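You operate a simulated robot arm through the tools that you are given. There is no shell and no other tool. Be economical: measure what you need, move in short steps, check, and stop when the job is done.

The job below is to be done with a simulated robot arm. You get a single attempt, and the scene is never put back.

## Task
Clamp the blue spool in the vise, then file its burr off.
Fine: use the coarse file and put it down on the black mat. Set down upright: what you pick out. What is to be rubbed or washed off counts as gone when no trace of it is left.

It is judged by the outcome, as a careful person would: the job done as asked, and still so three seconds after it is handed in. It fails if anything else is knocked over, pushed out of place, dropped, spilled or broken.

## Robot
A 7-joint arm with a two-finger parallel gripper, fixed in place. Base frame: the origin is at the foot of the arm, x ahead of it, y to its left, z up; the work surface is at about z = 0. Readings come in mm, degrees, newtons and seconds.
With the tool pointing down near the work surface it reaches from about 240 to 620 mm from the base axis. Its first joint turns from -66.0 to 66.0 degrees. Payload 2.6 kg.
The TCP is the grasp point between the finger pads, 30 mm short of the fingertips. In the tool frame z runs along the fingers and y along their closing line. The gripper opens to 94 mm. The fingers are 28 mm wide and 10 mm thick; the gripper's body (50 by 96 mm) begins 55 mm behind the TCP.
Orientation is told as [roll, pitch, yaw] about the base's x, y, z axes, in that order, counted from this pose: with the fingers straight down and closing along the base's y, the tool's x points along the base's -x, its y along +y and its z along -z.

## Interface
- The arm moves only by the tool apply_moves. Its arguments are lists of equal length, an entry for each row: "rot": the turn, a rotation vector about the base's x, y, z in units of 4 degrees (1.0 is 4 degrees), a list of three; "delta_pos": the shift along the base's x, y, z in units of 50 mm (1.0 is 50 mm), a list of three; "grip": the opening, from 0 (shut) to 1 (fully open). In form: {"rot": [[wx, wy, wz], ...], "delta_pos": [[x, y, z], ...], "grip": [grip, ...]}. A call has 1 to 20 rows; each row shifts and turns the commanded pose from where the row before left it. A call with a number of a shift or a turn outside -1 to 1 is refused whole. Each row takes 0.2 s and may step no farther than 50 mm and 8.6 degrees from the row before; otherwise, or with a gripper value out of range, the whole call is refused. A pose out of reach is approached as far as the arm can. The call stops where the force on the tool passes 70 N (or 10 N more than at its start, if that is more) or the arm is blocked; 0.2 s more then pass. The fingers move at their own pace (about 72 mm/s each) and stop on an object; they squeeze with about 37 N. The grip force told is the motor's: it shows also when the fingers shut on nothing. Time passes only in rows, and 0.2 s behind the last, so rows that do not move let the fingers close. The reply holds the time, the measured pose of the TCP, the force on the tool along the base axes, the opening and the grip force, in the units named above and with some noise, with the torque about the TCP (base axes, N m) and any sound that the robot's microphone picked up.
- Cameras (640 x 400 px; columns grow to the right, rows downward): "scene" is fixed at [13.4, 436.4, 535]; the picture's right is [-0.87, -0.49, 0.00], its down [-0.40, 0.71, -0.58] and it looks along [0.28, -0.50, -0.82] (base axes); focal length 214 px, centre (320, 200). "wrist" rides on the gripper at [76, 14, -103] in the tool frame; the picture's right is [-0.18, 0.98, 0.00], its down [-0.75, -0.14, -0.64] and it looks along [-0.63, -0.12, 0.77] (tool axes); focal length 243 px, centre (320, 200). There is no depth. A picture from a camera that has moved, and an enlarged one, comes with that camera's place and axes in the base frame and with its lens.
- get_image(camera): a new picture of that camera. The clock stands still meanwhile.
- enlarge(camera, box): a new picture of the part [left, top, right, bottom] of that camera's present view, enlarged. The clock stands still meanwhile.
- finish_job(): hands the job in; it is judged then, once.

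Work in short steps. Places have to be worked out from the pictures, the camera data and where the tool is seen: move nearer, look again, correct. Check each grasp and each placing, and mend what went wrong. You have 120 turns and 64 pictures in all, those below and enlarged ones among them. Open the gripper and draw the arm clear of the work before you hand the job in, unless the task says otherwise; then end with one line.

The tools are called after ">>>" by a JSON object that holds its "op" and its "data". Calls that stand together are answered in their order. apply_moves: Moves the arm, as the interface text tells. Its arguments: {"type":"object","properties":{"rot":{"type":"array"},"delta_pos":{"type":"array"},"grip":{"type":"array"}},"required":["rot","delta_pos","grip"]} The other tools are called the same way: get_image (camera) takes a picture; enlarge (camera, box) takes an enlarged picture of a part of a camera's view; finish_job () hands the job in.

At the start:

```text
t: 0.0
position: [406.1, 50.0, 348.8]
ee_rot: [-0.1, 0.0, 0.0]
wrist_force: [0.2, -0.5, 0.2]
ft_torque: [-0.01, 0.03, -0.02]
opening: 93.9
grip_force: 0.1
```

scene: 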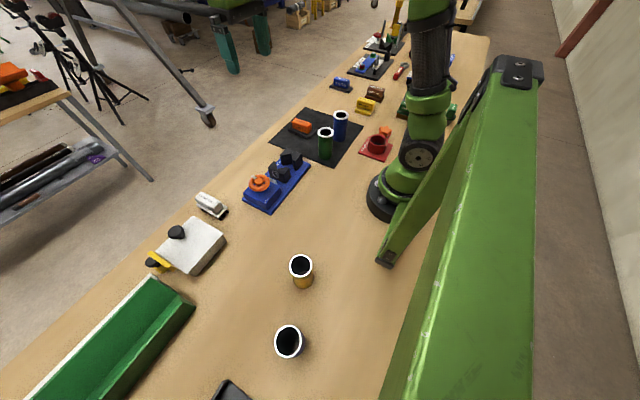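
wrist: 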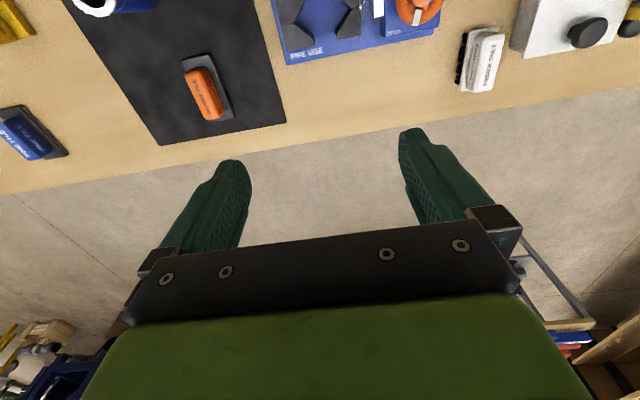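

I'll look closer at the labelled items first.

>>> {"op": "enlarge", "data": {"camera": "scene", "box": [230, 90, 410, 220]}}

>>> {"op": "enlarge", "data": {"camera": "scene", "box": [320, 20, 470, 130]}}

>>> {"op": "enlarge", "data": {"camera": "wrist", "box": [0, 0, 640, 180]}}

```text
3.08 times, centred on (320, 155) of scene
camera zoom: at [13.4, 436.4, 535.0], right [-0.87, -0.49, 0.0], down [-0.4, 0.71, -0.58], along [0.28, -0.5, -0.82], focal length 660 px, centre (320, 338)
```

zoom: 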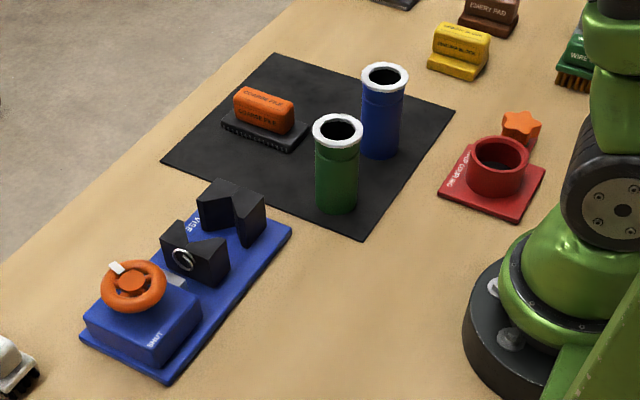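

```text
3.64 times, centred on (395, 75) of scene
camera zoom: at [13.4, 436.4, 535.0], right [-0.87, -0.49, 0.0], down [-0.4, 0.71, -0.58], along [0.28, -0.5, -0.82], focal length 780 px, centre (47, 654)
```

zoom: 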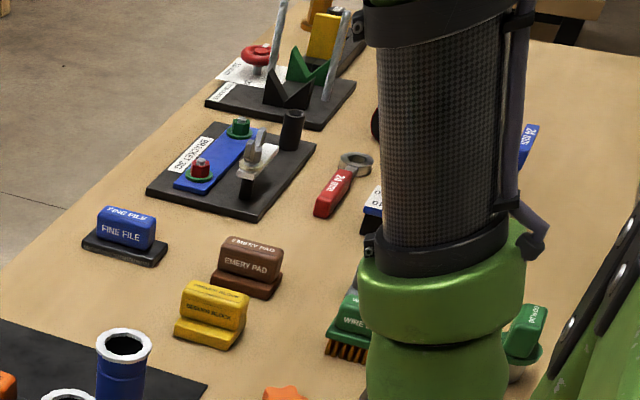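

```text
1.00 times, centred on (320, 90) of wrist (not enlarged: the box is as wide or as high as the picture)
camera zoom: at [330.5, 63.7, 451.7], right [0.18, 0.98, 0.0], down [0.75, -0.14, 0.64], along [0.63, -0.12, -0.77], focal length 243 px, centre (320, 310)
```

zoom: 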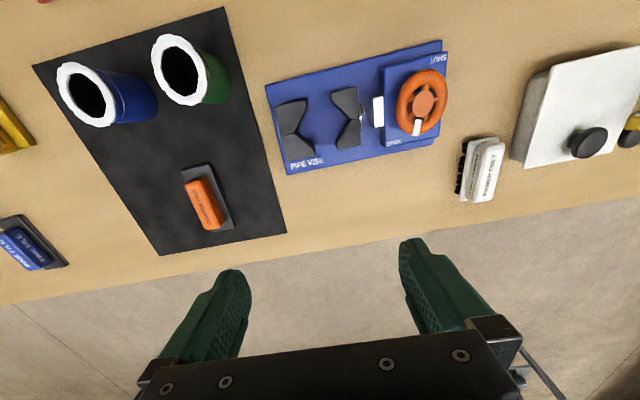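

The coarse file, blue spool and pipe vise are found: the vise wheel is near (353,183), the jaws near y 20–95, the blue spool near (270,-170), and the file near (405,-123). I'll move to a better viewpoint.

>>> {"op": "apply_moves", "data": {"rot": [[0, 0, 0], [0, 0, 0], [0, 0, 0]], "delta_pos": [[-0.7, 0.3, -0.6], [-0.7, 0.3, -0.6], [-0.7, 0, -0.4]], "grip": [1, 1, 1]}}

>>> {"op": "get_image", "data": {"camera": "wrist"}}

```text
t: 0.8
position: [301.0, 80.7, 268.2]
ee_rot: [0.0, -0.2, 0.1]
wrist_force: [-0.6, 1.2, 0.1]
ft_torque: [0.0, -0.01, 0.01]
opening: 94.0
grip_force: 0.1
```

```text
58 pictures are left
camera wrist: at [225.4, 94.5, 370.7], right [0.18, 0.98, 0.0], down [0.75, -0.14, 0.64], along [0.63, -0.12, -0.77], focal length 243 px, centre (320, 200)
```

wrist: 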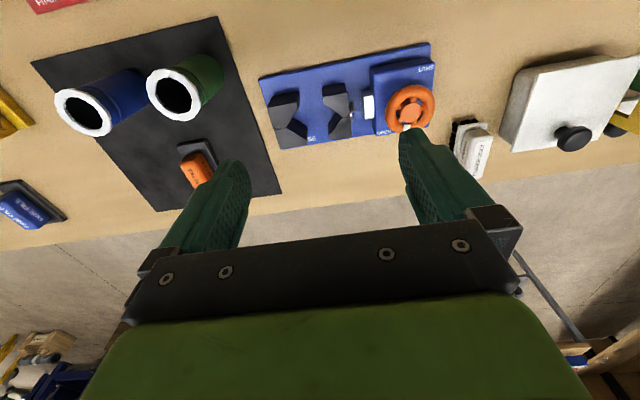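

>>> {"op": "enlarge", "data": {"camera": "wrist", "box": [250, 30, 450, 155]}}

>>> {"op": "enlarge", "data": {"camera": "wrist", "box": [40, 40, 240, 190]}}

>>> {"op": "enlarge", "data": {"camera": "scene", "box": [235, 140, 325, 220]}}

```text
3.20 times, centred on (350, 92) of wrist
camera zoom: at [225.4, 94.5, 370.7], right [0.18, 0.98, 0.0], down [0.75, -0.14, 0.64], along [0.63, -0.12, -0.77], focal length 776 px, centre (224, 544)
```

zoom: 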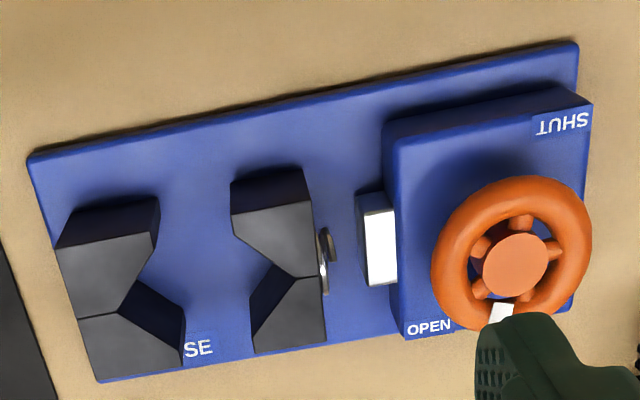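

```text
2.67 times, centred on (140, 115) of wrist
camera zoom: at [225.4, 94.5, 370.7], right [0.18, 0.98, 0.0], down [0.75, -0.14, 0.64], along [0.63, -0.12, -0.77], focal length 647 px, centre (800, 427)
```

zoom: 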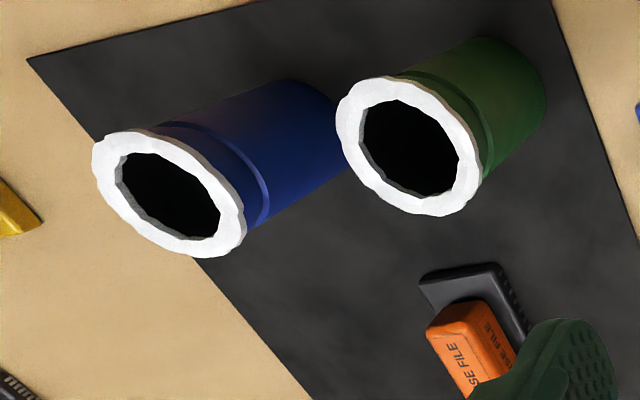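

```text
5.00 times, centred on (280, 180) of scene
camera zoom: at [13.4, 436.4, 535.0], right [-0.87, -0.49, 0.0], down [-0.4, 0.71, -0.58], along [0.28, -0.5, -0.82], focal length 1072 px, centre (520, 300)
```

zoom: 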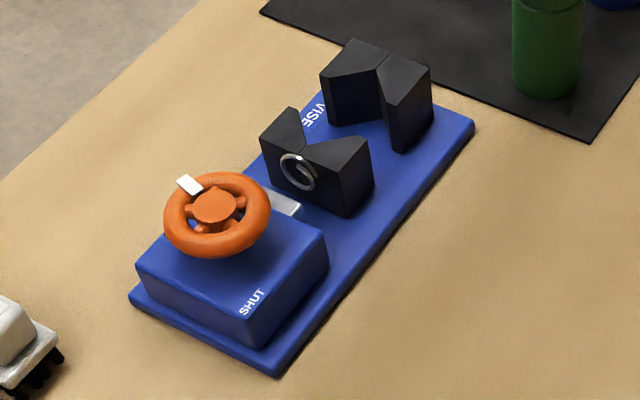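

The vise has upright V-jaws: the fixed apex is near y=26, the moving apex near y=94, both at x≈350, with tops near z=55. The burr is the white ragged ring on top of the spool, so I'll measure the spools more finely.

>>> {"op": "enlarge", "data": {"camera": "scene", "box": [310, 100, 360, 165]}}

```text
6.15 times, centred on (335, 132) of scene
camera zoom: at [13.4, 436.4, 535.0], right [-0.87, -0.49, 0.0], down [-0.4, 0.71, -0.58], along [0.28, -0.5, -0.82], focal length 1320 px, centre (228, 615)
```

zoom: 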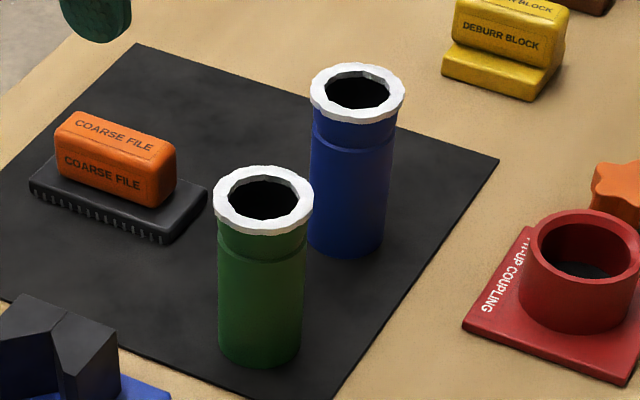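

Blue spool: axis at about (272,-173), 100 mm tall, body about 46 mm and ring about 52 mm across. I'll move above it with the gripper open, staying well above its top, and check.

>>> {"op": "apply_moves", "data": {"rot": [[0, 0, 0], [0, 0, 0], [0, 0, 0], [0, 0, 0], [0, 0, 0], [0, 0, 0], [0, 0, 0]], "delta_pos": [[-0.1, -0.85, 0], [-0.1, -0.85, 0], [-0.1, -0.85, 0], [-0.1, -0.85, -0.3], [-0.1, -0.85, -0.5], [-0.08, -0.83, -0.5], [0, 0, -0.3]], "grip": [1, 1, 1, 1, 1, 1, 1]}}

>>> {"op": "get_image", "data": {"camera": "wrist"}}

>>> {"op": "enlarge", "data": {"camera": "scene", "box": [270, 60, 400, 170]}}

```text
t: 2.4
position: [272.9, -174.3, 188.0]
ee_rot: [-0.1, 0.0, 0.0]
wrist_force: [-0.3, 1.3, 0.2]
ft_torque: [0.01, 0.01, -0.01]
opening: 94.0
grip_force: 0.0
```

```text
53 pictures are left
camera wrist: at [196.5, -161.2, 291.9], right [0.18, 0.98, 0.0], down [0.75, -0.14, 0.64], along [0.63, -0.12, -0.77], focal length 243 px, centre (320, 200)
```

wrist: 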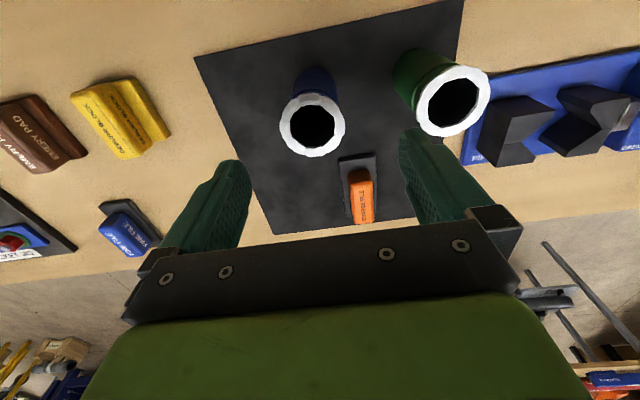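

```text
3.64 times, centred on (335, 115) of scene
camera zoom: at [13.4, 436.4, 535.0], right [-0.87, -0.49, 0.0], down [-0.4, 0.71, -0.58], along [0.28, -0.5, -0.82], focal length 780 px, centre (266, 509)
```

zoom: 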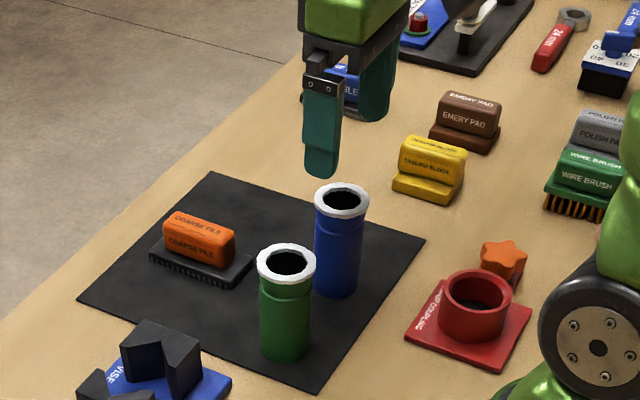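

The spool ring reads as (274,-181). I'll correct the position and descend to z≈82, keeping the gripper open.

>>> {"op": "apply_moves", "data": {"rot": [[0, 0, 0], [0, 0, 0], [0, 0, 0], [0, 0, 0]], "delta_pos": [[0.02, -0.13, -0.3], [0, 0, -0.6], [0, 0, -0.6], [0, 0, -0.6]], "grip": [1, 1, 1, 1]}}

>>> {"op": "get_image", "data": {"camera": "wrist"}}

>>> {"op": "enlarge", "data": {"camera": "scene", "box": [290, 60, 390, 170]}}

```text
t: 3.4
position: [273.7, -180.4, 82.5]
ee_rot: [0.0, 0.0, 0.0]
wrist_force: [-0.1, -0.4, -0.1]
ft_torque: [0.02, 0.03, 0.02]
opening: 93.9
grip_force: 0.1
```

```text
51 pictures are left
camera wrist: at [197.6, -166.2, 186.9], right [0.18, 0.98, 0.0], down [0.75, -0.14, 0.64], along [0.63, -0.12, -0.77], focal length 243 px, centre (320, 200)
```

wrist: 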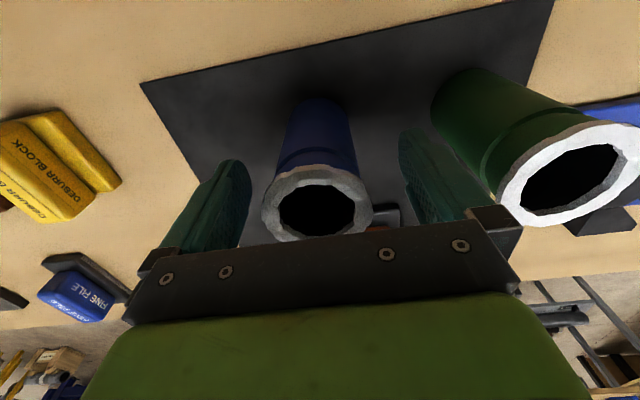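

```text
3.64 times, centred on (340, 115) of scene
camera zoom: at [13.4, 436.4, 535.0], right [-0.87, -0.49, 0.0], down [-0.4, 0.71, -0.58], along [0.28, -0.5, -0.82], focal length 780 px, centre (247, 509)
```

zoom: 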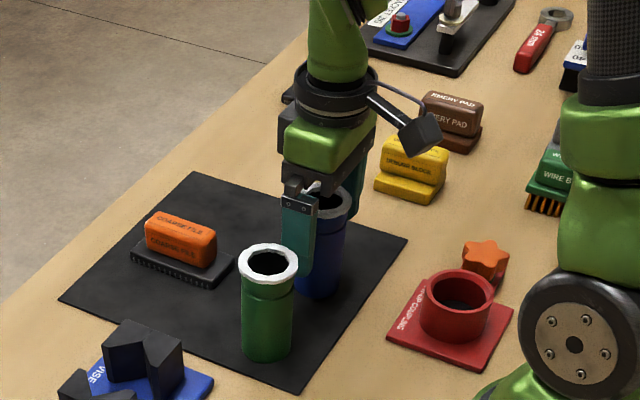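

The spool is centred between the fingers. I'll raise slightly and close on it.

>>> {"op": "apply_moves", "data": {"rot": [[0, 0, 0], [0, 0, 0], [0, 0, 0], [0, 0, 0], [0, 0, 0]], "delta_pos": [[0, 0, 0.06], [0, 0, 0], [0, 0, 0], [0, 0, 0], [0, 0, 0]], "grip": [1, 0.3, 0.3, 0.3, 0.3]}}

```text
t: 4.6
position: [273.6, -179.1, 86.9]
ee_rot: [0.0, 0.1, -0.1]
wrist_force: [3.2, 0.0, 1.0]
ft_torque: [0.03, -0.21, -0.1]
opening: 53.7
grip_force: 36.7
```

It is gripped at 53.7 mm (the ring). I'll lift and check.

>>> {"op": "apply_moves", "data": {"rot": [[0, 0, 0], [0, 0, 0], [0, 0, 0], [0, 0, 0]], "delta_pos": [[0, 0, 0.2], [0, 0, 0.6], [0, 0, 0.8], [0, 0, 0.8]], "grip": [0.3, 0.3, 0.3, 0.3]}}

>>> {"op": "get_image", "data": {"camera": "wrist"}}

>>> {"op": "enlarge", "data": {"camera": "scene", "box": [290, 60, 390, 170]}}

```text
t: 5.6
position: [272.9, -179.9, 207.3]
ee_rot: [0.0, 0.0, 0.0]
wrist_force: [-0.3, -0.3, -2.5]
ft_torque: [-0.03, -0.04, -0.02]
opening: 53.4
grip_force: 36.8
```

```text
49 pictures are left
camera wrist: at [197.0, -167.3, 310.5], right [0.18, 0.98, 0.0], down [0.75, -0.14, 0.64], along [0.63, -0.12, -0.77], focal length 243 px, centre (320, 200)
```

wrist: 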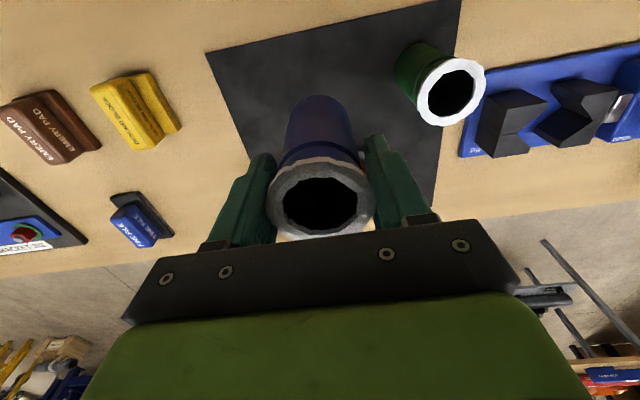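

```text
3.64 times, centred on (340, 115) of scene
camera zoom: at [13.4, 436.4, 535.0], right [-0.87, -0.49, 0.0], down [-0.4, 0.71, -0.58], along [0.28, -0.5, -0.82], focal length 780 px, centre (247, 509)
```

zoom: 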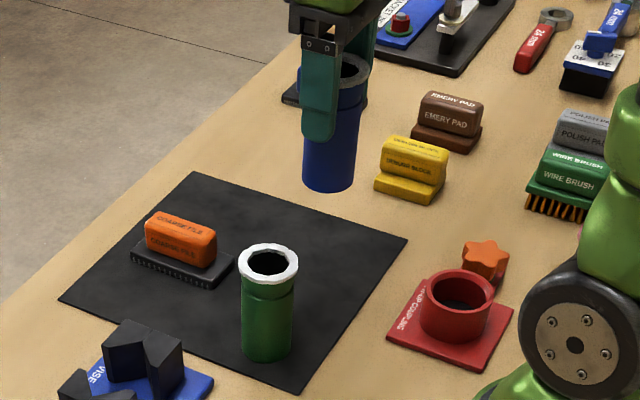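

It is held upright. I'll carry it to above the vise opening at (349,59), at a safe height.

>>> {"op": "apply_moves", "data": {"rot": [[0, 0, 0], [0, 0, 0], [0, 0, 0], [0, 0, 0], [0, 0, 0], [0, 0, 0], [0, 0, 0]], "delta_pos": [[0.5, 0, 0.3], [0.5, 0.6, 0.2], [0.4, 0.8, 0], [0.12, 0.9, 0], [0, 0.9, 0], [0, 0.9, 0], [0, 0.68, -0.2]], "grip": [0.3, 0.3, 0.3, 0.3, 0.3, 0.3, 0.3]}}

>>> {"op": "get_image", "data": {"camera": "wrist"}}

>>> {"op": "enlarge", "data": {"camera": "scene", "box": [215, 80, 345, 210]}}

```text
t: 7.2
position: [348.6, 57.5, 222.6]
ee_rot: [-0.1, 0.1, 0.0]
wrist_force: [0.0, -0.9, -3.4]
ft_torque: [-0.03, 0.0, 0.02]
opening: 53.1
grip_force: 37.2
```

```text
47 pictures are left
camera wrist: at [273.4, 71.8, 324.7], right [0.19, 0.98, 0.0], down [0.75, -0.14, 0.64], along [0.63, -0.12, -0.77], focal length 243 px, centre (320, 200)
```

wrist: 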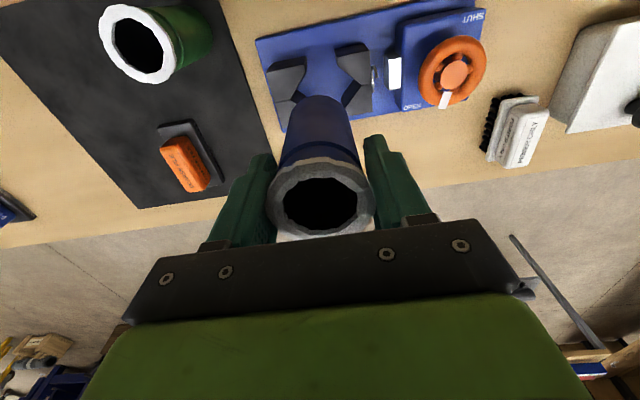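

```text
3.08 times, centred on (280, 145) of scene
camera zoom: at [13.4, 436.4, 535.0], right [-0.87, -0.49, 0.0], down [-0.4, 0.71, -0.58], along [0.28, -0.5, -0.82], focal length 660 px, centre (443, 369)
```

zoom: 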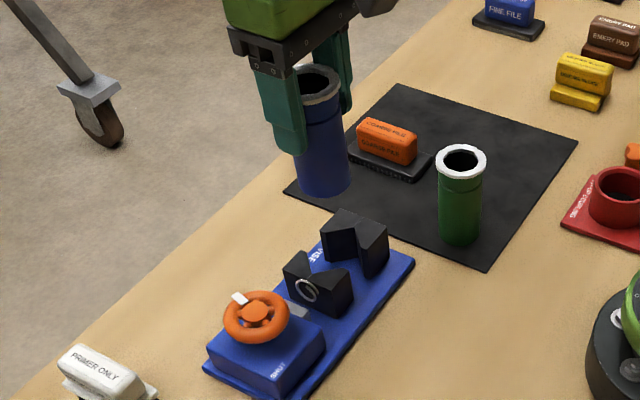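

I'll enlarge the jaws from here to refine their position.

>>> {"op": "enlarge", "data": {"camera": "wrist", "box": [250, 0, 410, 130]}}

```text
3.08 times, centred on (330, 65) of wrist
camera zoom: at [273.4, 71.8, 324.7], right [0.19, 0.98, 0.0], down [0.75, -0.14, 0.64], along [0.63, -0.12, -0.77], focal length 746 px, centre (289, 615)
```

zoom: 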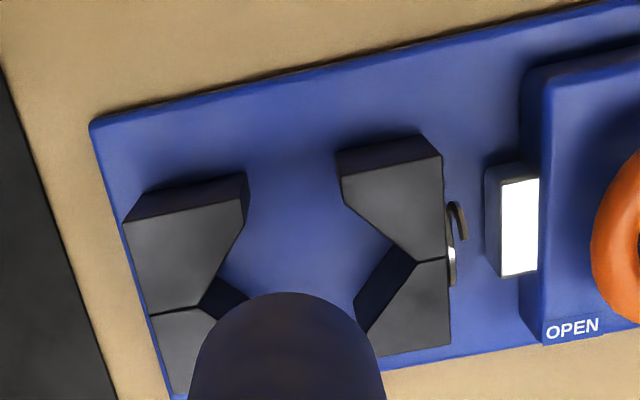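

Apexes confirmed near (351,25) and (350,100). I'll shift y by +3 and lower most of the way.

>>> {"op": "apply_moves", "data": {"rot": [[0, 0, 0], [0, 0, 0], [0, 0, 0], [0, 0, 0]], "delta_pos": [[0.01, 0.06, -0.5], [0, 0, -0.5], [0, 0, -0.5], [0, 0, -0.5]], "grip": [0.3, 0.3, 0.3, 0.3]}}

>>> {"op": "enlarge", "data": {"camera": "scene", "box": [230, 100, 330, 220]}}

>>> {"op": "get_image", "data": {"camera": "wrist"}}

```text
t: 8.2
position: [354.4, 64.9, 133.6]
ee_rot: [0.4, -1.3, 0.1]
wrist_force: [-0.8, -1.5, 11.4]
ft_torque: [-0.35, -0.15, -0.04]
opening: 53.2
grip_force: 37.3
stopped in row 4: the force on the tool passed its limit at 81 N (the readings are from after the stop); the commanded pose is now the measured one
```

```text
3.33 times, centred on (280, 160) of scene
camera zoom: at [13.3, 436.4, 535.0], right [-0.87, -0.49, 0.0], down [-0.4, 0.71, -0.58], along [0.28, -0.5, -0.82], focal length 715 px, centre (453, 333)
```

zoom: 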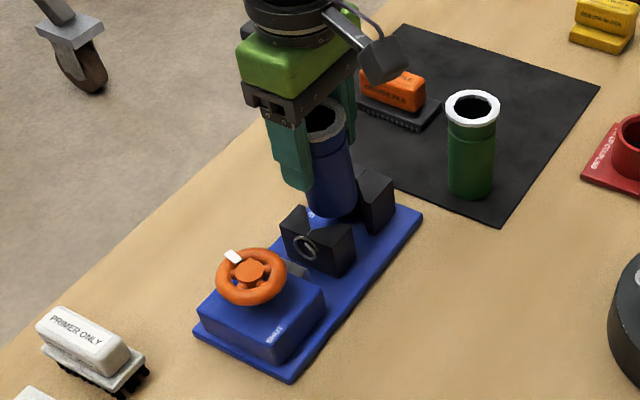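

```text
43 pictures are left
camera wrist: at [276.5, 78.2, 235.3], right [0.18, 0.98, 0.01], down [0.74, -0.15, 0.66], along [0.65, -0.11, -0.75], focal length 243 px, centre (320, 200)
```

wrist: 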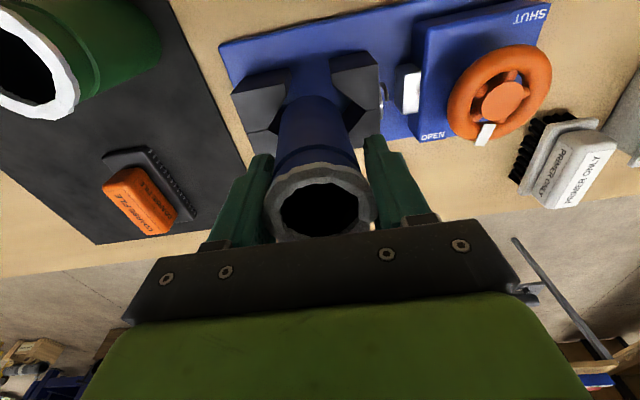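

The spool touched a jaw top at a bottom height of about z=50. I'll lift clear and check its alignment before retrying.

>>> {"op": "apply_moves", "data": {"rot": [[0, 0, 0], [0, 0, 0]], "delta_pos": [[0, 0, 0.4], [0, 0, 0.1]], "grip": [0.3, 0.3]}}

>>> {"op": "enlarge", "data": {"camera": "scene", "box": [250, 110, 310, 200]}}

>>> {"op": "enlarge", "data": {"camera": "wrist", "box": [210, 0, 430, 250]}}

```text
t: 8.8
position: [353.2, 65.4, 158.2]
ee_rot: [0.5, -0.8, 0.0]
wrist_force: [-0.1, -0.1, -3.1]
ft_torque: [0.03, 0.04, 0.01]
opening: 53.3
grip_force: 36.8
```

```text
4.44 times, centred on (280, 155) of scene
camera zoom: at [13.4, 436.4, 535.0], right [-0.87, -0.49, 0.0], down [-0.4, 0.71, -0.58], along [0.28, -0.5, -0.82], focal length 953 px, centre (498, 400)
```

zoom: 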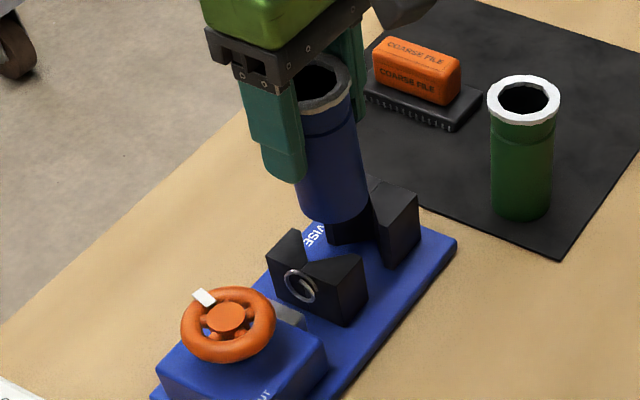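

```text
1.60 times, centred on (320, 125) of wrist
camera zoom: at [275.8, 78.6, 259.3], right [0.18, 0.98, 0.01], down [0.74, -0.15, 0.65], along [0.64, -0.11, -0.76], focal length 388 px, centre (320, 320)
```

zoom: 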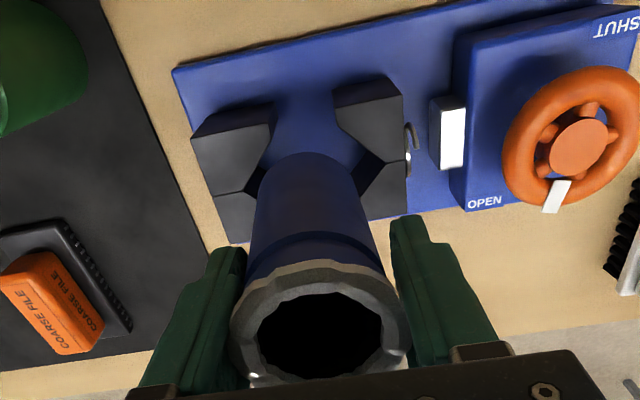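

The jaw centre looks like (350.5,64.5), so my y was too close to the fixed jaw, and the spool/tool is pitched about 2°. I'll correct the tilt, shift, and lower gently.

>>> {"op": "apply_moves", "data": {"rot": [[-0.12, 0.4, 0], [0, 0, 0], [0, 0, 0], [0, 0, 0], [0, 0, 0]], "delta_pos": [[-0.04, -0.01, 0], [0, 0, -0.2], [0, 0, -0.2], [0, 0, -0.15], [0, 0, -0.1]], "grip": [0.3, 0.3, 0.3, 0.3, 0.3]}}

```text
t: 10.0
position: [352.5, 67.1, 123.9]
ee_rot: [-0.1, 0.6, 0.2]
wrist_force: [3.2, 3.5, -2.0]
ft_torque: [0.27, -0.24, -0.01]
opening: 53.3
grip_force: 37.1
```

It is now below the jaw tops with little force. I'll continue down gently.

>>> {"op": "apply_moves", "data": {"rot": [[0, 0, 0], [0, 0, 0], [0, 0, 0]], "delta_pos": [[0, 0, -0.2], [0, 0, -0.2], [0, 0, -0.1]], "grip": [0.3, 0.3, 0.3]}}

>>> {"op": "enlarge", "data": {"camera": "scene", "box": [230, 110, 330, 220]}}

>>> {"op": "enlarge", "data": {"camera": "wrist", "box": [210, 0, 430, 250]}}

```text
t: 10.8
position: [352.4, 65.4, 100.2]
ee_rot: [-0.1, 0.6, 0.1]
wrist_force: [5.2, 4.3, -0.4]
ft_torque: [0.29, -0.31, 0.0]
opening: 53.5
grip_force: 36.9
```

```text
3.64 times, centred on (280, 165) of scene
camera zoom: at [13.4, 436.4, 535.0], right [-0.87, -0.49, 0.0], down [-0.4, 0.71, -0.58], along [0.28, -0.5, -0.82], focal length 780 px, centre (466, 327)
```

zoom: 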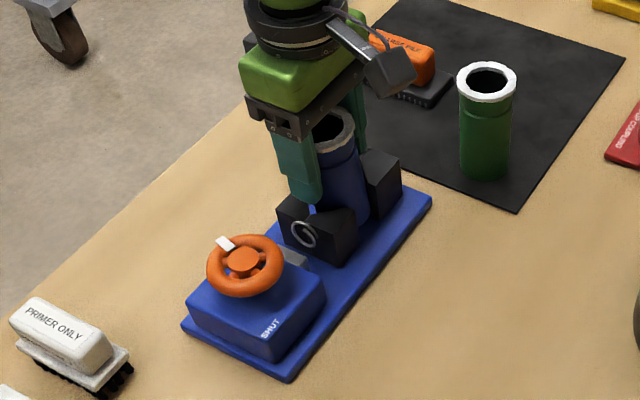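

```text
1.60 times, centred on (320, 125) of wrist
camera zoom: at [277.3, 79.4, 204.0], right [0.18, 0.98, 0.0], down [0.76, -0.14, 0.63], along [0.62, -0.12, -0.77], focal length 388 px, centre (320, 320)
```

zoom: 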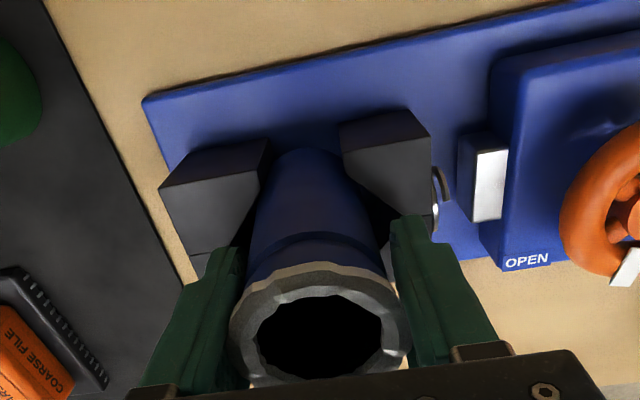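

It is seated between the jaws. I'll lower the last few millimetres to touch the plate.

>>> {"op": "apply_moves", "data": {"rot": [[0, 0, 0], [0, 0, 0], [0, 0, 0], [0, 0, 0]], "delta_pos": [[0, 0, -0.06], [0, 0, -0.04], [0, 0, -0.04], [0, 0, -0.04]], "grip": [0.3, 0.3, 0.3, 0.3]}}

```text
t: 11.8
position: [351.3, 65.1, 90.5]
ee_rot: [-0.1, 0.7, 0.0]
wrist_force: [5.0, 5.2, -0.6]
ft_torque: [0.31, -0.29, 0.01]
opening: 53.3
grip_force: 37.1
```

>>> {"op": "apply_moves", "data": {"rot": [[0, 0, 0], [0, 0, 0], [0, 0, 0]], "delta_pos": [[0, 0, -0.03], [0, 0, -0.03], [0, 0, 0]], "grip": [0.3, 0.3, 0.3]}}

>>> {"op": "enlarge", "data": {"camera": "scene", "box": [250, 125, 310, 195]}}

```text
t: 12.6
position: [351.9, 66.2, 88.9]
ee_rot: [-0.1, 0.5, -0.1]
wrist_force: [-3.6, -4.2, 30.7]
ft_torque: [-0.01, -0.18, -0.07]
opening: 53.7
grip_force: 37.0
```

```text
5.71 times, centred on (280, 160) of scene
camera zoom: at [13.2, 436.4, 535.0], right [-0.87, -0.49, 0.0], down [-0.4, 0.71, -0.58], along [0.28, -0.5, -0.82], focal length 1226 px, centre (549, 429)
```

zoom: 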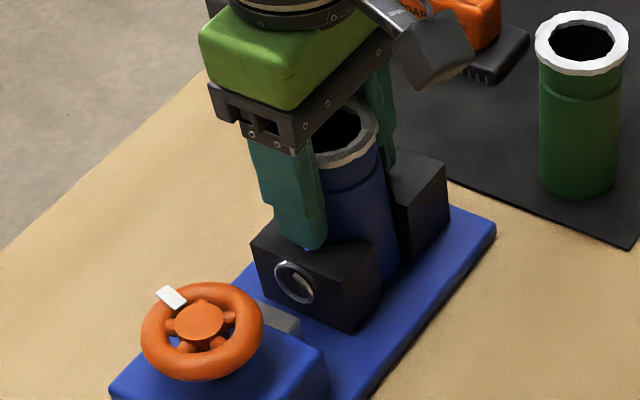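

It touched down (31 N). I'll ease up 1 mm, open, and rise straight.

>>> {"op": "apply_moves", "data": {"rot": [[0, 0, 0], [0, 0, 0], [0, 0, 0], [0, 0, 0], [0, 0, 0.0], [0, 0, 0], [0, 0, 0]], "delta_pos": [[0, 0, 0.03], [0, 0, 0], [0, 0, 0], [0, 0, 0.2], [0, 0, 0.6], [0, 0, 0.8], [0, 0, 0.6]], "grip": [0.3, 0.85, 0.85, 0.85, 0.85, 0.85, 0.85]}}

>>> {"op": "enlarge", "data": {"camera": "scene", "box": [235, 125, 315, 215]}}

>>> {"op": "enlarge", "data": {"camera": "wrist", "box": [230, 0, 530, 200]}}

```text
t: 14.2
position: [351.9, 65.9, 200.1]
ee_rot: [-0.1, 0.8, 0.0]
wrist_force: [-0.2, 0.4, 0.6]
ft_torque: [0.0, 0.0, 0.02]
opening: 79.9
grip_force: 0.0
```

```text
4.44 times, centred on (275, 170) of scene
camera zoom: at [13.4, 436.4, 535.0], right [-0.87, -0.49, 0.0], down [-0.4, 0.71, -0.58], along [0.28, -0.5, -0.82], focal length 953 px, centre (520, 333)
```

zoom: 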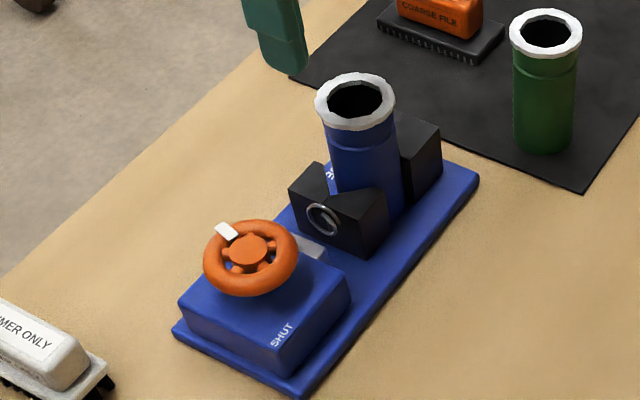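

```text
2.00 times, centred on (380, 100) of wrist
camera zoom: at [276.6, 78.6, 303.9], right [0.18, 0.98, 0.0], down [0.76, -0.14, 0.63], along [0.62, -0.12, -0.77], focal length 485 px, centre (200, 400)
```

zoom: 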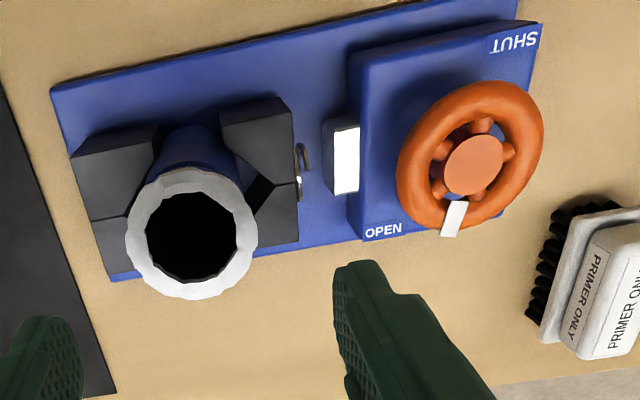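

The spool stands upright between the jaws. The wheel hub is at about (350,184.5), rim about 64 mm, top z≈75, box top ≈43. I'll hover over it with the gripper open.

>>> {"op": "apply_moves", "data": {"rot": [[0, -0.2, 0], [0, 0, 0], [0, 0, 0], [0, 0, 0], [0, 0, 0]], "delta_pos": [[-0.03, 0.8, 0], [0, 0.8, 0], [0, 0.77, 0], [0, 0, -0.8], [0, 0, -0.6]], "grip": [1, 1, 1, 1, 1]}}

>>> {"op": "get_image", "data": {"camera": "wrist"}}

>>> {"op": "enlarge", "data": {"camera": "scene", "box": [200, 120, 320, 230]}}

```text
t: 15.4
position: [350.8, 184.2, 128.5]
ee_rot: [0.0, -0.2, 0.1]
wrist_force: [0.0, -0.7, 0.1]
ft_torque: [-0.02, -0.04, -0.01]
opening: 94.1
grip_force: 0.0
```

```text
35 pictures are left
camera wrist: at [272.8, 196.8, 231.6], right [0.18, 0.98, 0.0], down [0.75, -0.14, 0.64], along [0.63, -0.12, -0.76], focal length 243 px, centre (320, 200)
```

wrist: 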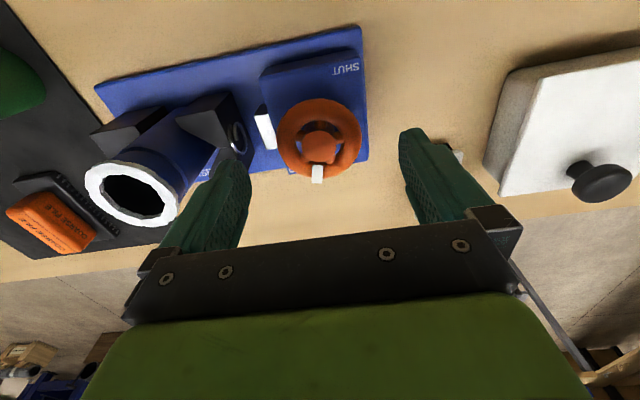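

```text
3.64 times, centred on (260, 175) of scene
camera zoom: at [13.4, 436.4, 535.0], right [-0.87, -0.49, 0.0], down [-0.4, 0.71, -0.58], along [0.28, -0.5, -0.82], focal length 780 px, centre (538, 291)
```

zoom: 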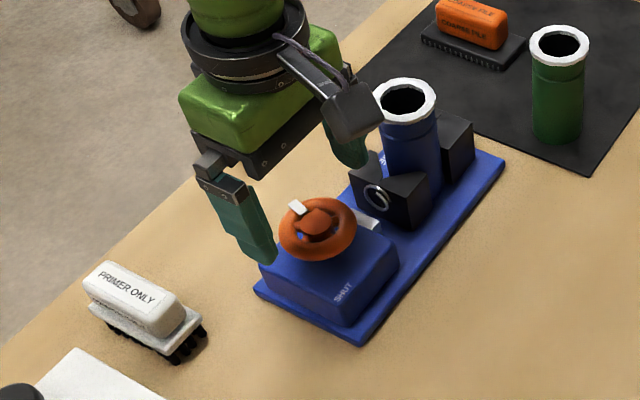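

The hub reads as about (349,182), so I'll adjust and descend to z≈78, then close on the rim.

>>> {"op": "apply_moves", "data": {"rot": [[0, 0, 0], [0, 0, 0], [0, 0, 0], [0, 0, 0], [0, 0, 0], [0, 0, 0]], "delta_pos": [[-0.03, -0.04, -0.4], [0, 0, -0.4], [0, 0, -0.2], [0, 0, 0], [0, 0, 0], [0, 0, 0]], "grip": [1, 1, 1, 0.4, 0.4, 0.4]}}

>>> {"op": "get_image", "data": {"camera": "wrist"}}

>>> {"op": "enlarge", "data": {"camera": "scene", "box": [200, 120, 320, 230]}}

```text
t: 16.8
position: [349.5, 183.4, 78.6]
ee_rot: [0.0, -0.3, 0.1]
wrist_force: [10.8, 8.3, -11.4]
ft_torque: [0.08, -0.01, 0.09]
opening: 60.4
grip_force: 45.0
```

```text
33 pictures are left
camera wrist: at [272.8, 195.6, 181.9], right [0.18, 0.98, 0.0], down [0.75, -0.14, 0.65], along [0.64, -0.12, -0.76], focal length 243 px, centre (320, 200)
```

wrist: 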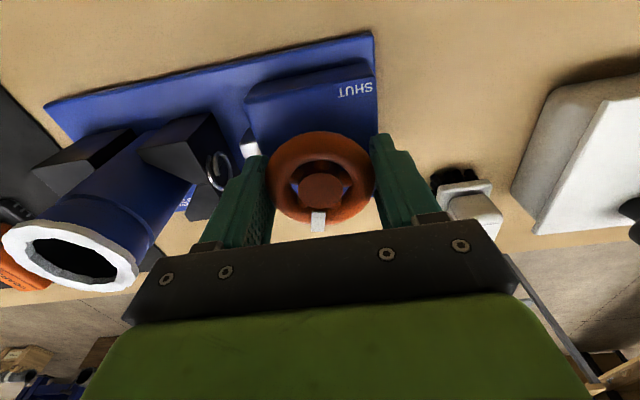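

```text
3.64 times, centred on (260, 175) of scene
camera zoom: at [13.4, 436.5, 534.9], right [-0.87, -0.49, 0.0], down [-0.4, 0.71, -0.58], along [0.28, -0.5, -0.82], focal length 780 px, centre (538, 291)
```

zoom: 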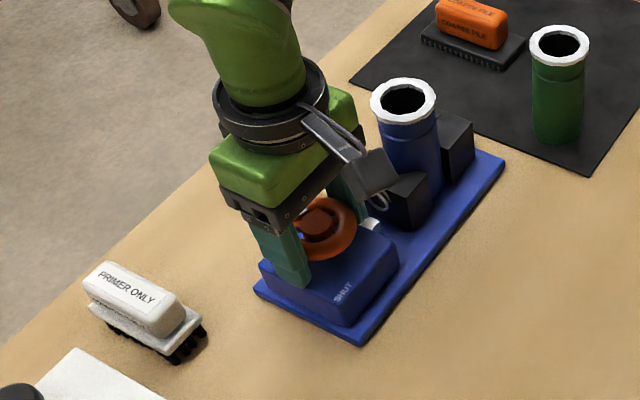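

The rim is gripped at 60.4 mm. I'll try a small counter-clockwise turn of 16° and watch the torque.

>>> {"op": "apply_moves", "data": {"rot": [[0, 0, 1], [0, 0, 1], [0, 0, 1], [0, 0, 1]], "delta_pos": [[0, 0, 0], [0, 0, 0], [0, 0, 0], [0, 0, 0]], "grip": [0.4, 0.4, 0.4, 0.4]}}

>>> {"op": "get_image", "data": {"camera": "wrist"}}

```text
t: 17.8
position: [349.0, 182.5, 81.2]
ee_rot: [0.0, -0.1, 15.9]
wrist_force: [3.9, 3.1, 7.5]
ft_torque: [0.25, -0.01, -1.2]
opening: 59.7
grip_force: 44.5
```

```text
31 pictures are left
camera wrist: at [271.0, 174.0, 183.1], right [-0.09, 1.0, 0.0], down [0.76, 0.07, 0.64], along [0.64, 0.06, -0.77], focal length 243 px, centre (320, 200)
```

wrist: 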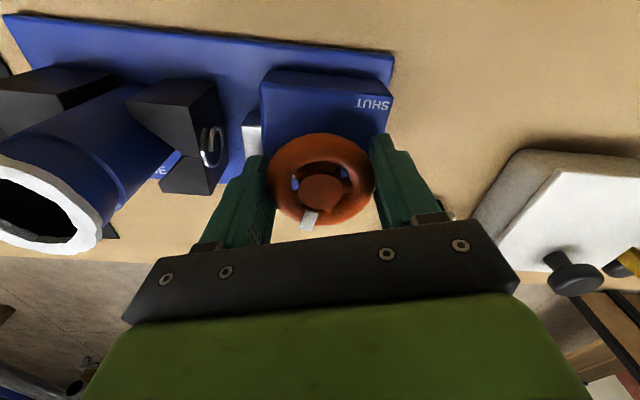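

The pointer stayed put while the gripper slipped at 1.2 N·m, so counter-clockwise is the stop. I'll turn clockwise instead.

>>> {"op": "apply_moves", "data": {"rot": [[0, 0, -1], [0, 0, -1], [0, 0, -1], [0, 0, -1], [0, 0, -1], [0, 0, -1], [0, 0, -1], [0, 0, -1], [0, 0, -1], [0, 0, -1]], "delta_pos": [[0, 0, -0.03], [0, 0, -0.02], [0, 0, 0], [0, 0, 0], [0, 0, 0], [0, 0, 0], [0, 0, 0], [0, 0, 0], [0, 0, 0], [0, 0, 0]], "grip": [0.4, 0.4, 0.4, 0.4, 0.4, 0.4, 0.4, 0.4, 0.4, 0.4]}}

>>> {"op": "get_image", "data": {"camera": "wrist"}}

>>> {"op": "enlarge", "data": {"camera": "scene", "box": [200, 120, 320, 230]}}

```text
t: 20.0
position: [349.3, 183.2, 79.4]
ee_rot: [0.1, -0.2, -24.0]
wrist_force: [-9.5, 10.0, 33.1]
ft_torque: [-0.29, 0.31, 0.19]
opening: 59.8
grip_force: 45.1
```

```text
30 pictures are left
camera wrist: at [284.9, 226.1, 181.0], right [0.57, 0.82, 0.0], down [0.63, -0.44, 0.64], along [0.53, -0.36, -0.76], focal length 243 px, centre (320, 200)
```

wrist: 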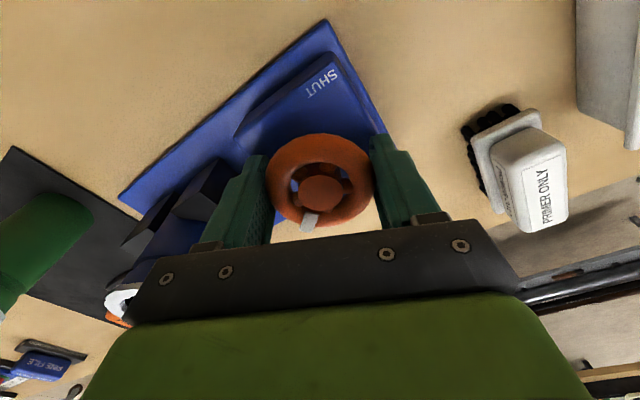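

```text
3.64 times, centred on (260, 175) of scene
camera zoom: at [13.2, 436.4, 535.0], right [-0.87, -0.49, 0.0], down [-0.4, 0.71, -0.58], along [0.28, -0.5, -0.82], focal length 780 px, centre (538, 291)
```

zoom: 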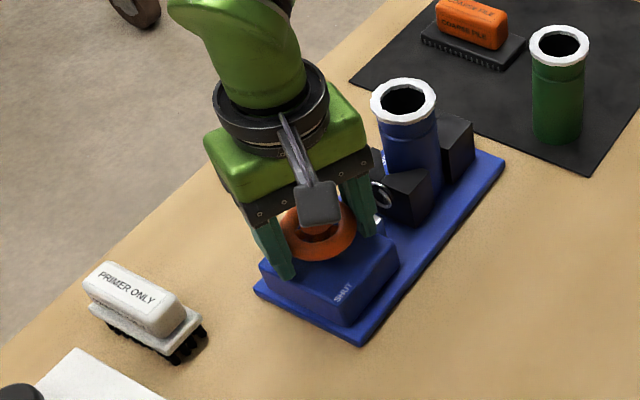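

The wheel now turns with the gripper. I'll ease up a touch and continue clockwise.

>>> {"op": "apply_moves", "data": {"rot": [[0, 0, -1], [0, 0, -1], [0, 0, -1], [0, 0, -1], [0, 0, -1], [0, 0, -1], [0, 0, -1], [0, 0, -1], [0, 0, -1], [0, 0, -1], [0, 0, -1], [0, 0, -1], [0, 0, -1], [0, 0, -1]], "delta_pos": [[0, 0, 0.02], [0, 0, 0.0], [0, 0, 0], [0, 0, 0], [0, 0, 0], [0, 0, 0], [0, 0, 0], [0, 0, 0], [0, 0, 0], [0, 0, 0], [0, 0, 0], [0, 0, 0], [0, 0, 0], [0, 0, 0]], "grip": [0.4, 0.4, 0.4, 0.4, 0.4, 0.4, 0.4, 0.4, 0.4, 0.4, 0.4, 0.4, 0.4, 0.4]}}

>>> {"op": "get_image", "data": {"camera": "wrist"}}

>>> {"op": "enlarge", "data": {"camera": "scene", "box": [200, 120, 320, 230]}}

```text
t: 23.0
position: [349.7, 184.4, 77.7]
ee_rot: [0.2, -0.1, -79.9]
wrist_force: [23.1, 31.0, -25.7]
ft_torque: [-0.55, 0.19, 0.25]
opening: 59.9
grip_force: 45.0
```

```text
28 pictures are left
camera wrist: at [350.0, 260.2, 181.2], right [1.0, -0.01, 0.0], down [-0.01, -0.77, 0.64], along [0.0, -0.64, -0.77], focal length 243 px, centre (320, 200)
```

wrist: 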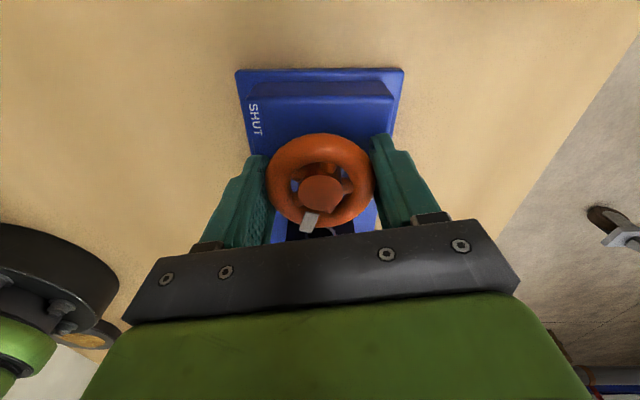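

```text
3.64 times, centred on (260, 175) of scene
camera zoom: at [13.5, 436.5, 534.9], right [-0.87, -0.49, 0.0], down [-0.4, 0.71, -0.58], along [0.28, -0.51, -0.82], focal length 780 px, centre (538, 291)
```

zoom: 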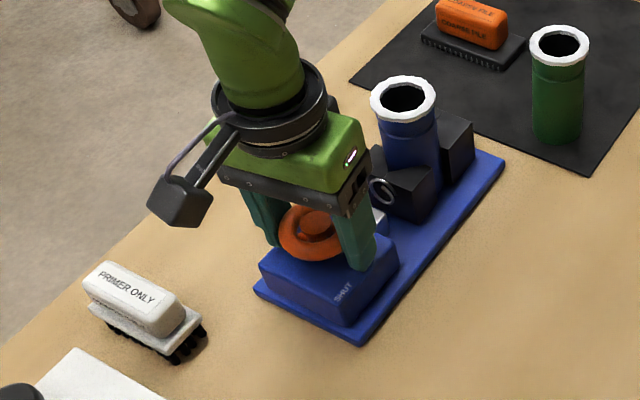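

The wheel has turned about 96°, with the jaw advancing. I'll release, lift, wind back to yaw +52°, and regrip clear of the pointer.

>>> {"op": "apply_moves", "data": {"rot": [[0, 0, 0], [0, 0, 0], [0, 0, 0], [0, 0, 1], [0, 0, 1], [0, 0, 1], [0, 0, 1], [0, 0, 1], [0, 0, 1], [0, 0, 1], [0, 0, 1], [0, 0, 1], [0, 0, 1], [0, 0, 1], [0, 0, 1], [0, 0, 1], [0, 0, 1], [0, 0, 1], [0, 0, 1], [0, 0, 1]], "delta_pos": [[0, 0, 0], [0, 0, 0], [0, 0, 0.8], [0, 0, 0.2], [0, 0, 0], [0, 0, 0], [0, 0, 0], [0, 0, 0], [0, 0, 0], [0, 0, 0], [0, 0, 0], [0, 0, 0], [0, 0, 0], [0, 0, 0], [0, 0, 0], [0, 0, 0], [0, 0, 0], [0, 0, 0], [0, 0, 0], [0, 0, 0]], "grip": [0.95, 0.95, 0.95, 0.95, 0.95, 0.95, 0.95, 0.95, 0.95, 0.95, 0.95, 0.95, 0.95, 0.95, 0.95, 0.95, 0.95, 0.95, 0.95, 0.95]}}

>>> {"op": "apply_moves", "data": {"rot": [[0, 0, 1], [0, 0, 1], [0, 0, 1], [0, 0, 1], [0, 0, 1], [0, 0, 1], [0, 0, 1], [0, 0, 1], [0, 0, 1], [0, 0, 1], [0, 0, 1], [0, 0, 1], [0, 0, 1], [0, 0, 1], [0, 0, 1], [0, 0, 1]], "delta_pos": [[0, 0, 0], [0, 0, 0], [0, 0, 0], [0, 0, 0], [0, 0, 0], [0, 0, 0], [0, 0, 0], [0, 0, 0], [0, 0, 0], [0, 0, 0], [0, 0, 0], [0, 0, 0], [0, 0, 0], [0, 0, 0], [0, 0, 0], [0, 0, 0]], "grip": [0.95, 0.95, 0.95, 0.95, 0.95, 0.95, 0.95, 0.95, 0.95, 0.95, 0.95, 0.95, 0.95, 0.95, 0.95, 0.95]}}

>>> {"op": "get_image", "data": {"camera": "wrist"}}

```text
t: 27.2
position: [349.9, 183.6, 127.9]
ee_rot: [-0.2, -0.2, -11.9]
wrist_force: [1.2, -0.3, -0.8]
ft_torque: [0.01, 0.02, 0.03]
opening: 89.3
grip_force: 0.1
```

```text
t: 30.6
position: [349.1, 181.9, 127.4]
ee_rot: [0.0, -0.2, 52.1]
wrist_force: [-0.3, -0.4, 0.5]
ft_torque: [0.0, 0.0, -0.01]
opening: 89.0
grip_force: 0.0
```

```text
26 pictures are left
camera wrist: at [290.7, 129.7, 230.9], right [-0.66, 0.75, 0.0], down [0.57, 0.51, 0.64], along [0.48, 0.43, -0.76], focal length 243 px, centre (320, 200)
```

wrist: 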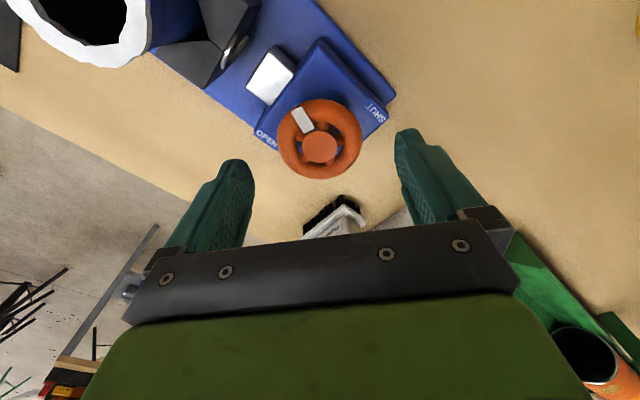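

The pointer now faces the jaw side. I'll descend, grip, and turn clockwise again.

>>> {"op": "apply_moves", "data": {"rot": [[0, 0, 0], [0, 0, 0], [0, 0, 0], [0, 0, 0], [0, 0, 0], [0, 0, -1], [0, 0, -1], [0, 0, -1], [0, 0, -1], [0, 0, -1], [0, 0, -1], [0, 0, -1], [0, 0, -1], [0, 0, -1], [0, 0, -1], [0, 0, -1], [0, 0, -1], [0, 0, -1]], "delta_pos": [[0, 0.02, -0.5], [0, 0, -0.46], [0, 0, 0], [0, 0, 0], [0, 0, 0], [0, 0, 0], [0, 0, 0], [0, 0, 0], [0, 0, 0], [0, 0, 0], [0, 0, 0], [0, 0, 0], [0, 0, 0], [0, 0, 0], [0, 0, 0], [0, 0, 0], [0, 0, 0], [0, 0, 0]], "grip": [0.95, 0.95, 0.4, 0.4, 0.4, 0.4, 0.4, 0.4, 0.4, 0.4, 0.4, 0.4, 0.4, 0.4, 0.4, 0.4, 0.4, 0.4]}}

>>> {"op": "get_image", "data": {"camera": "wrist"}}

```text
t: 34.4
position: [348.5, 183.7, 80.0]
ee_rot: [-0.1, -0.3, 0.1]
wrist_force: [26.8, -5.8, -27.7]
ft_torque: [-0.49, 0.35, 0.22]
opening: 60.0
grip_force: 45.0
```

```text
25 pictures are left
camera wrist: at [272.7, 195.7, 182.4], right [0.18, 0.98, 0.0], down [0.75, -0.14, 0.65], along [0.64, -0.12, -0.76], focal length 243 px, centre (320, 200)
```

wrist: 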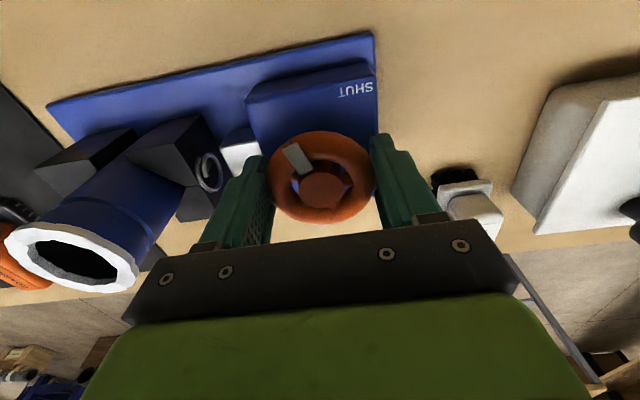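

The jaw is advancing and torque is low. I'll continue clockwise.

>>> {"op": "apply_moves", "data": {"rot": [[0, 0, -1], [0, 0, -1], [0, 0, -1], [0, 0, -1], [0, 0, -1], [0, 0, -1], [0, 0, -1], [0, 0, -1], [0, 0, -1], [0, 0, -1], [0, 0, -1], [0, 0, -1], [0, 0, -1]], "delta_pos": [[0, 0, 0], [0, 0, 0], [0, 0, 0], [0, 0, 0], [0, 0, 0], [0, 0, 0], [0, 0, 0], [0, 0, 0], [0, 0, 0], [0, 0, 0], [0, 0, 0], [0, 0, 0], [0, 0, 0]], "grip": [0.4, 0.4, 0.4, 0.4, 0.4, 0.4, 0.4, 0.4, 0.4, 0.4, 0.4, 0.4, 0.4]}}

>>> {"op": "get_image", "data": {"camera": "wrist"}}

>>> {"op": "enlarge", "data": {"camera": "scene", "box": [210, 120, 320, 230]}}

```text
t: 37.2
position: [349.2, 182.1, 80.3]
ee_rot: [0.0, -0.1, -52.0]
wrist_force: [22.5, -6.8, -22.2]
ft_torque: [-0.53, 0.68, 0.31]
opening: 60.3
grip_force: 44.9
```

```text
24 pictures are left
camera wrist: at [313.5, 251.1, 182.7], right [0.89, 0.46, 0.0], down [0.35, -0.68, 0.64], along [0.3, -0.57, -0.76], focal length 243 px, centre (320, 200)
```

wrist: 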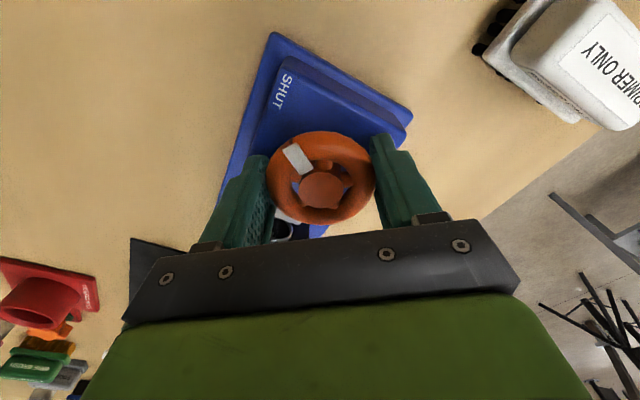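

```text
3.64 times, centred on (265, 175) of scene
camera zoom: at [13.5, 436.5, 534.9], right [-0.87, -0.49, 0.0], down [-0.4, 0.71, -0.58], along [0.28, -0.51, -0.82], focal length 780 px, centre (520, 291)
```

zoom: 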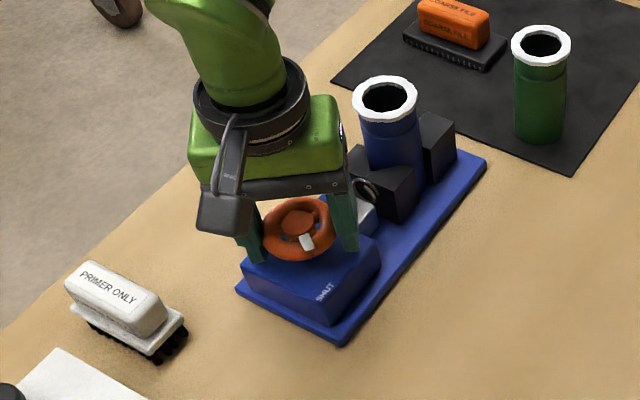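

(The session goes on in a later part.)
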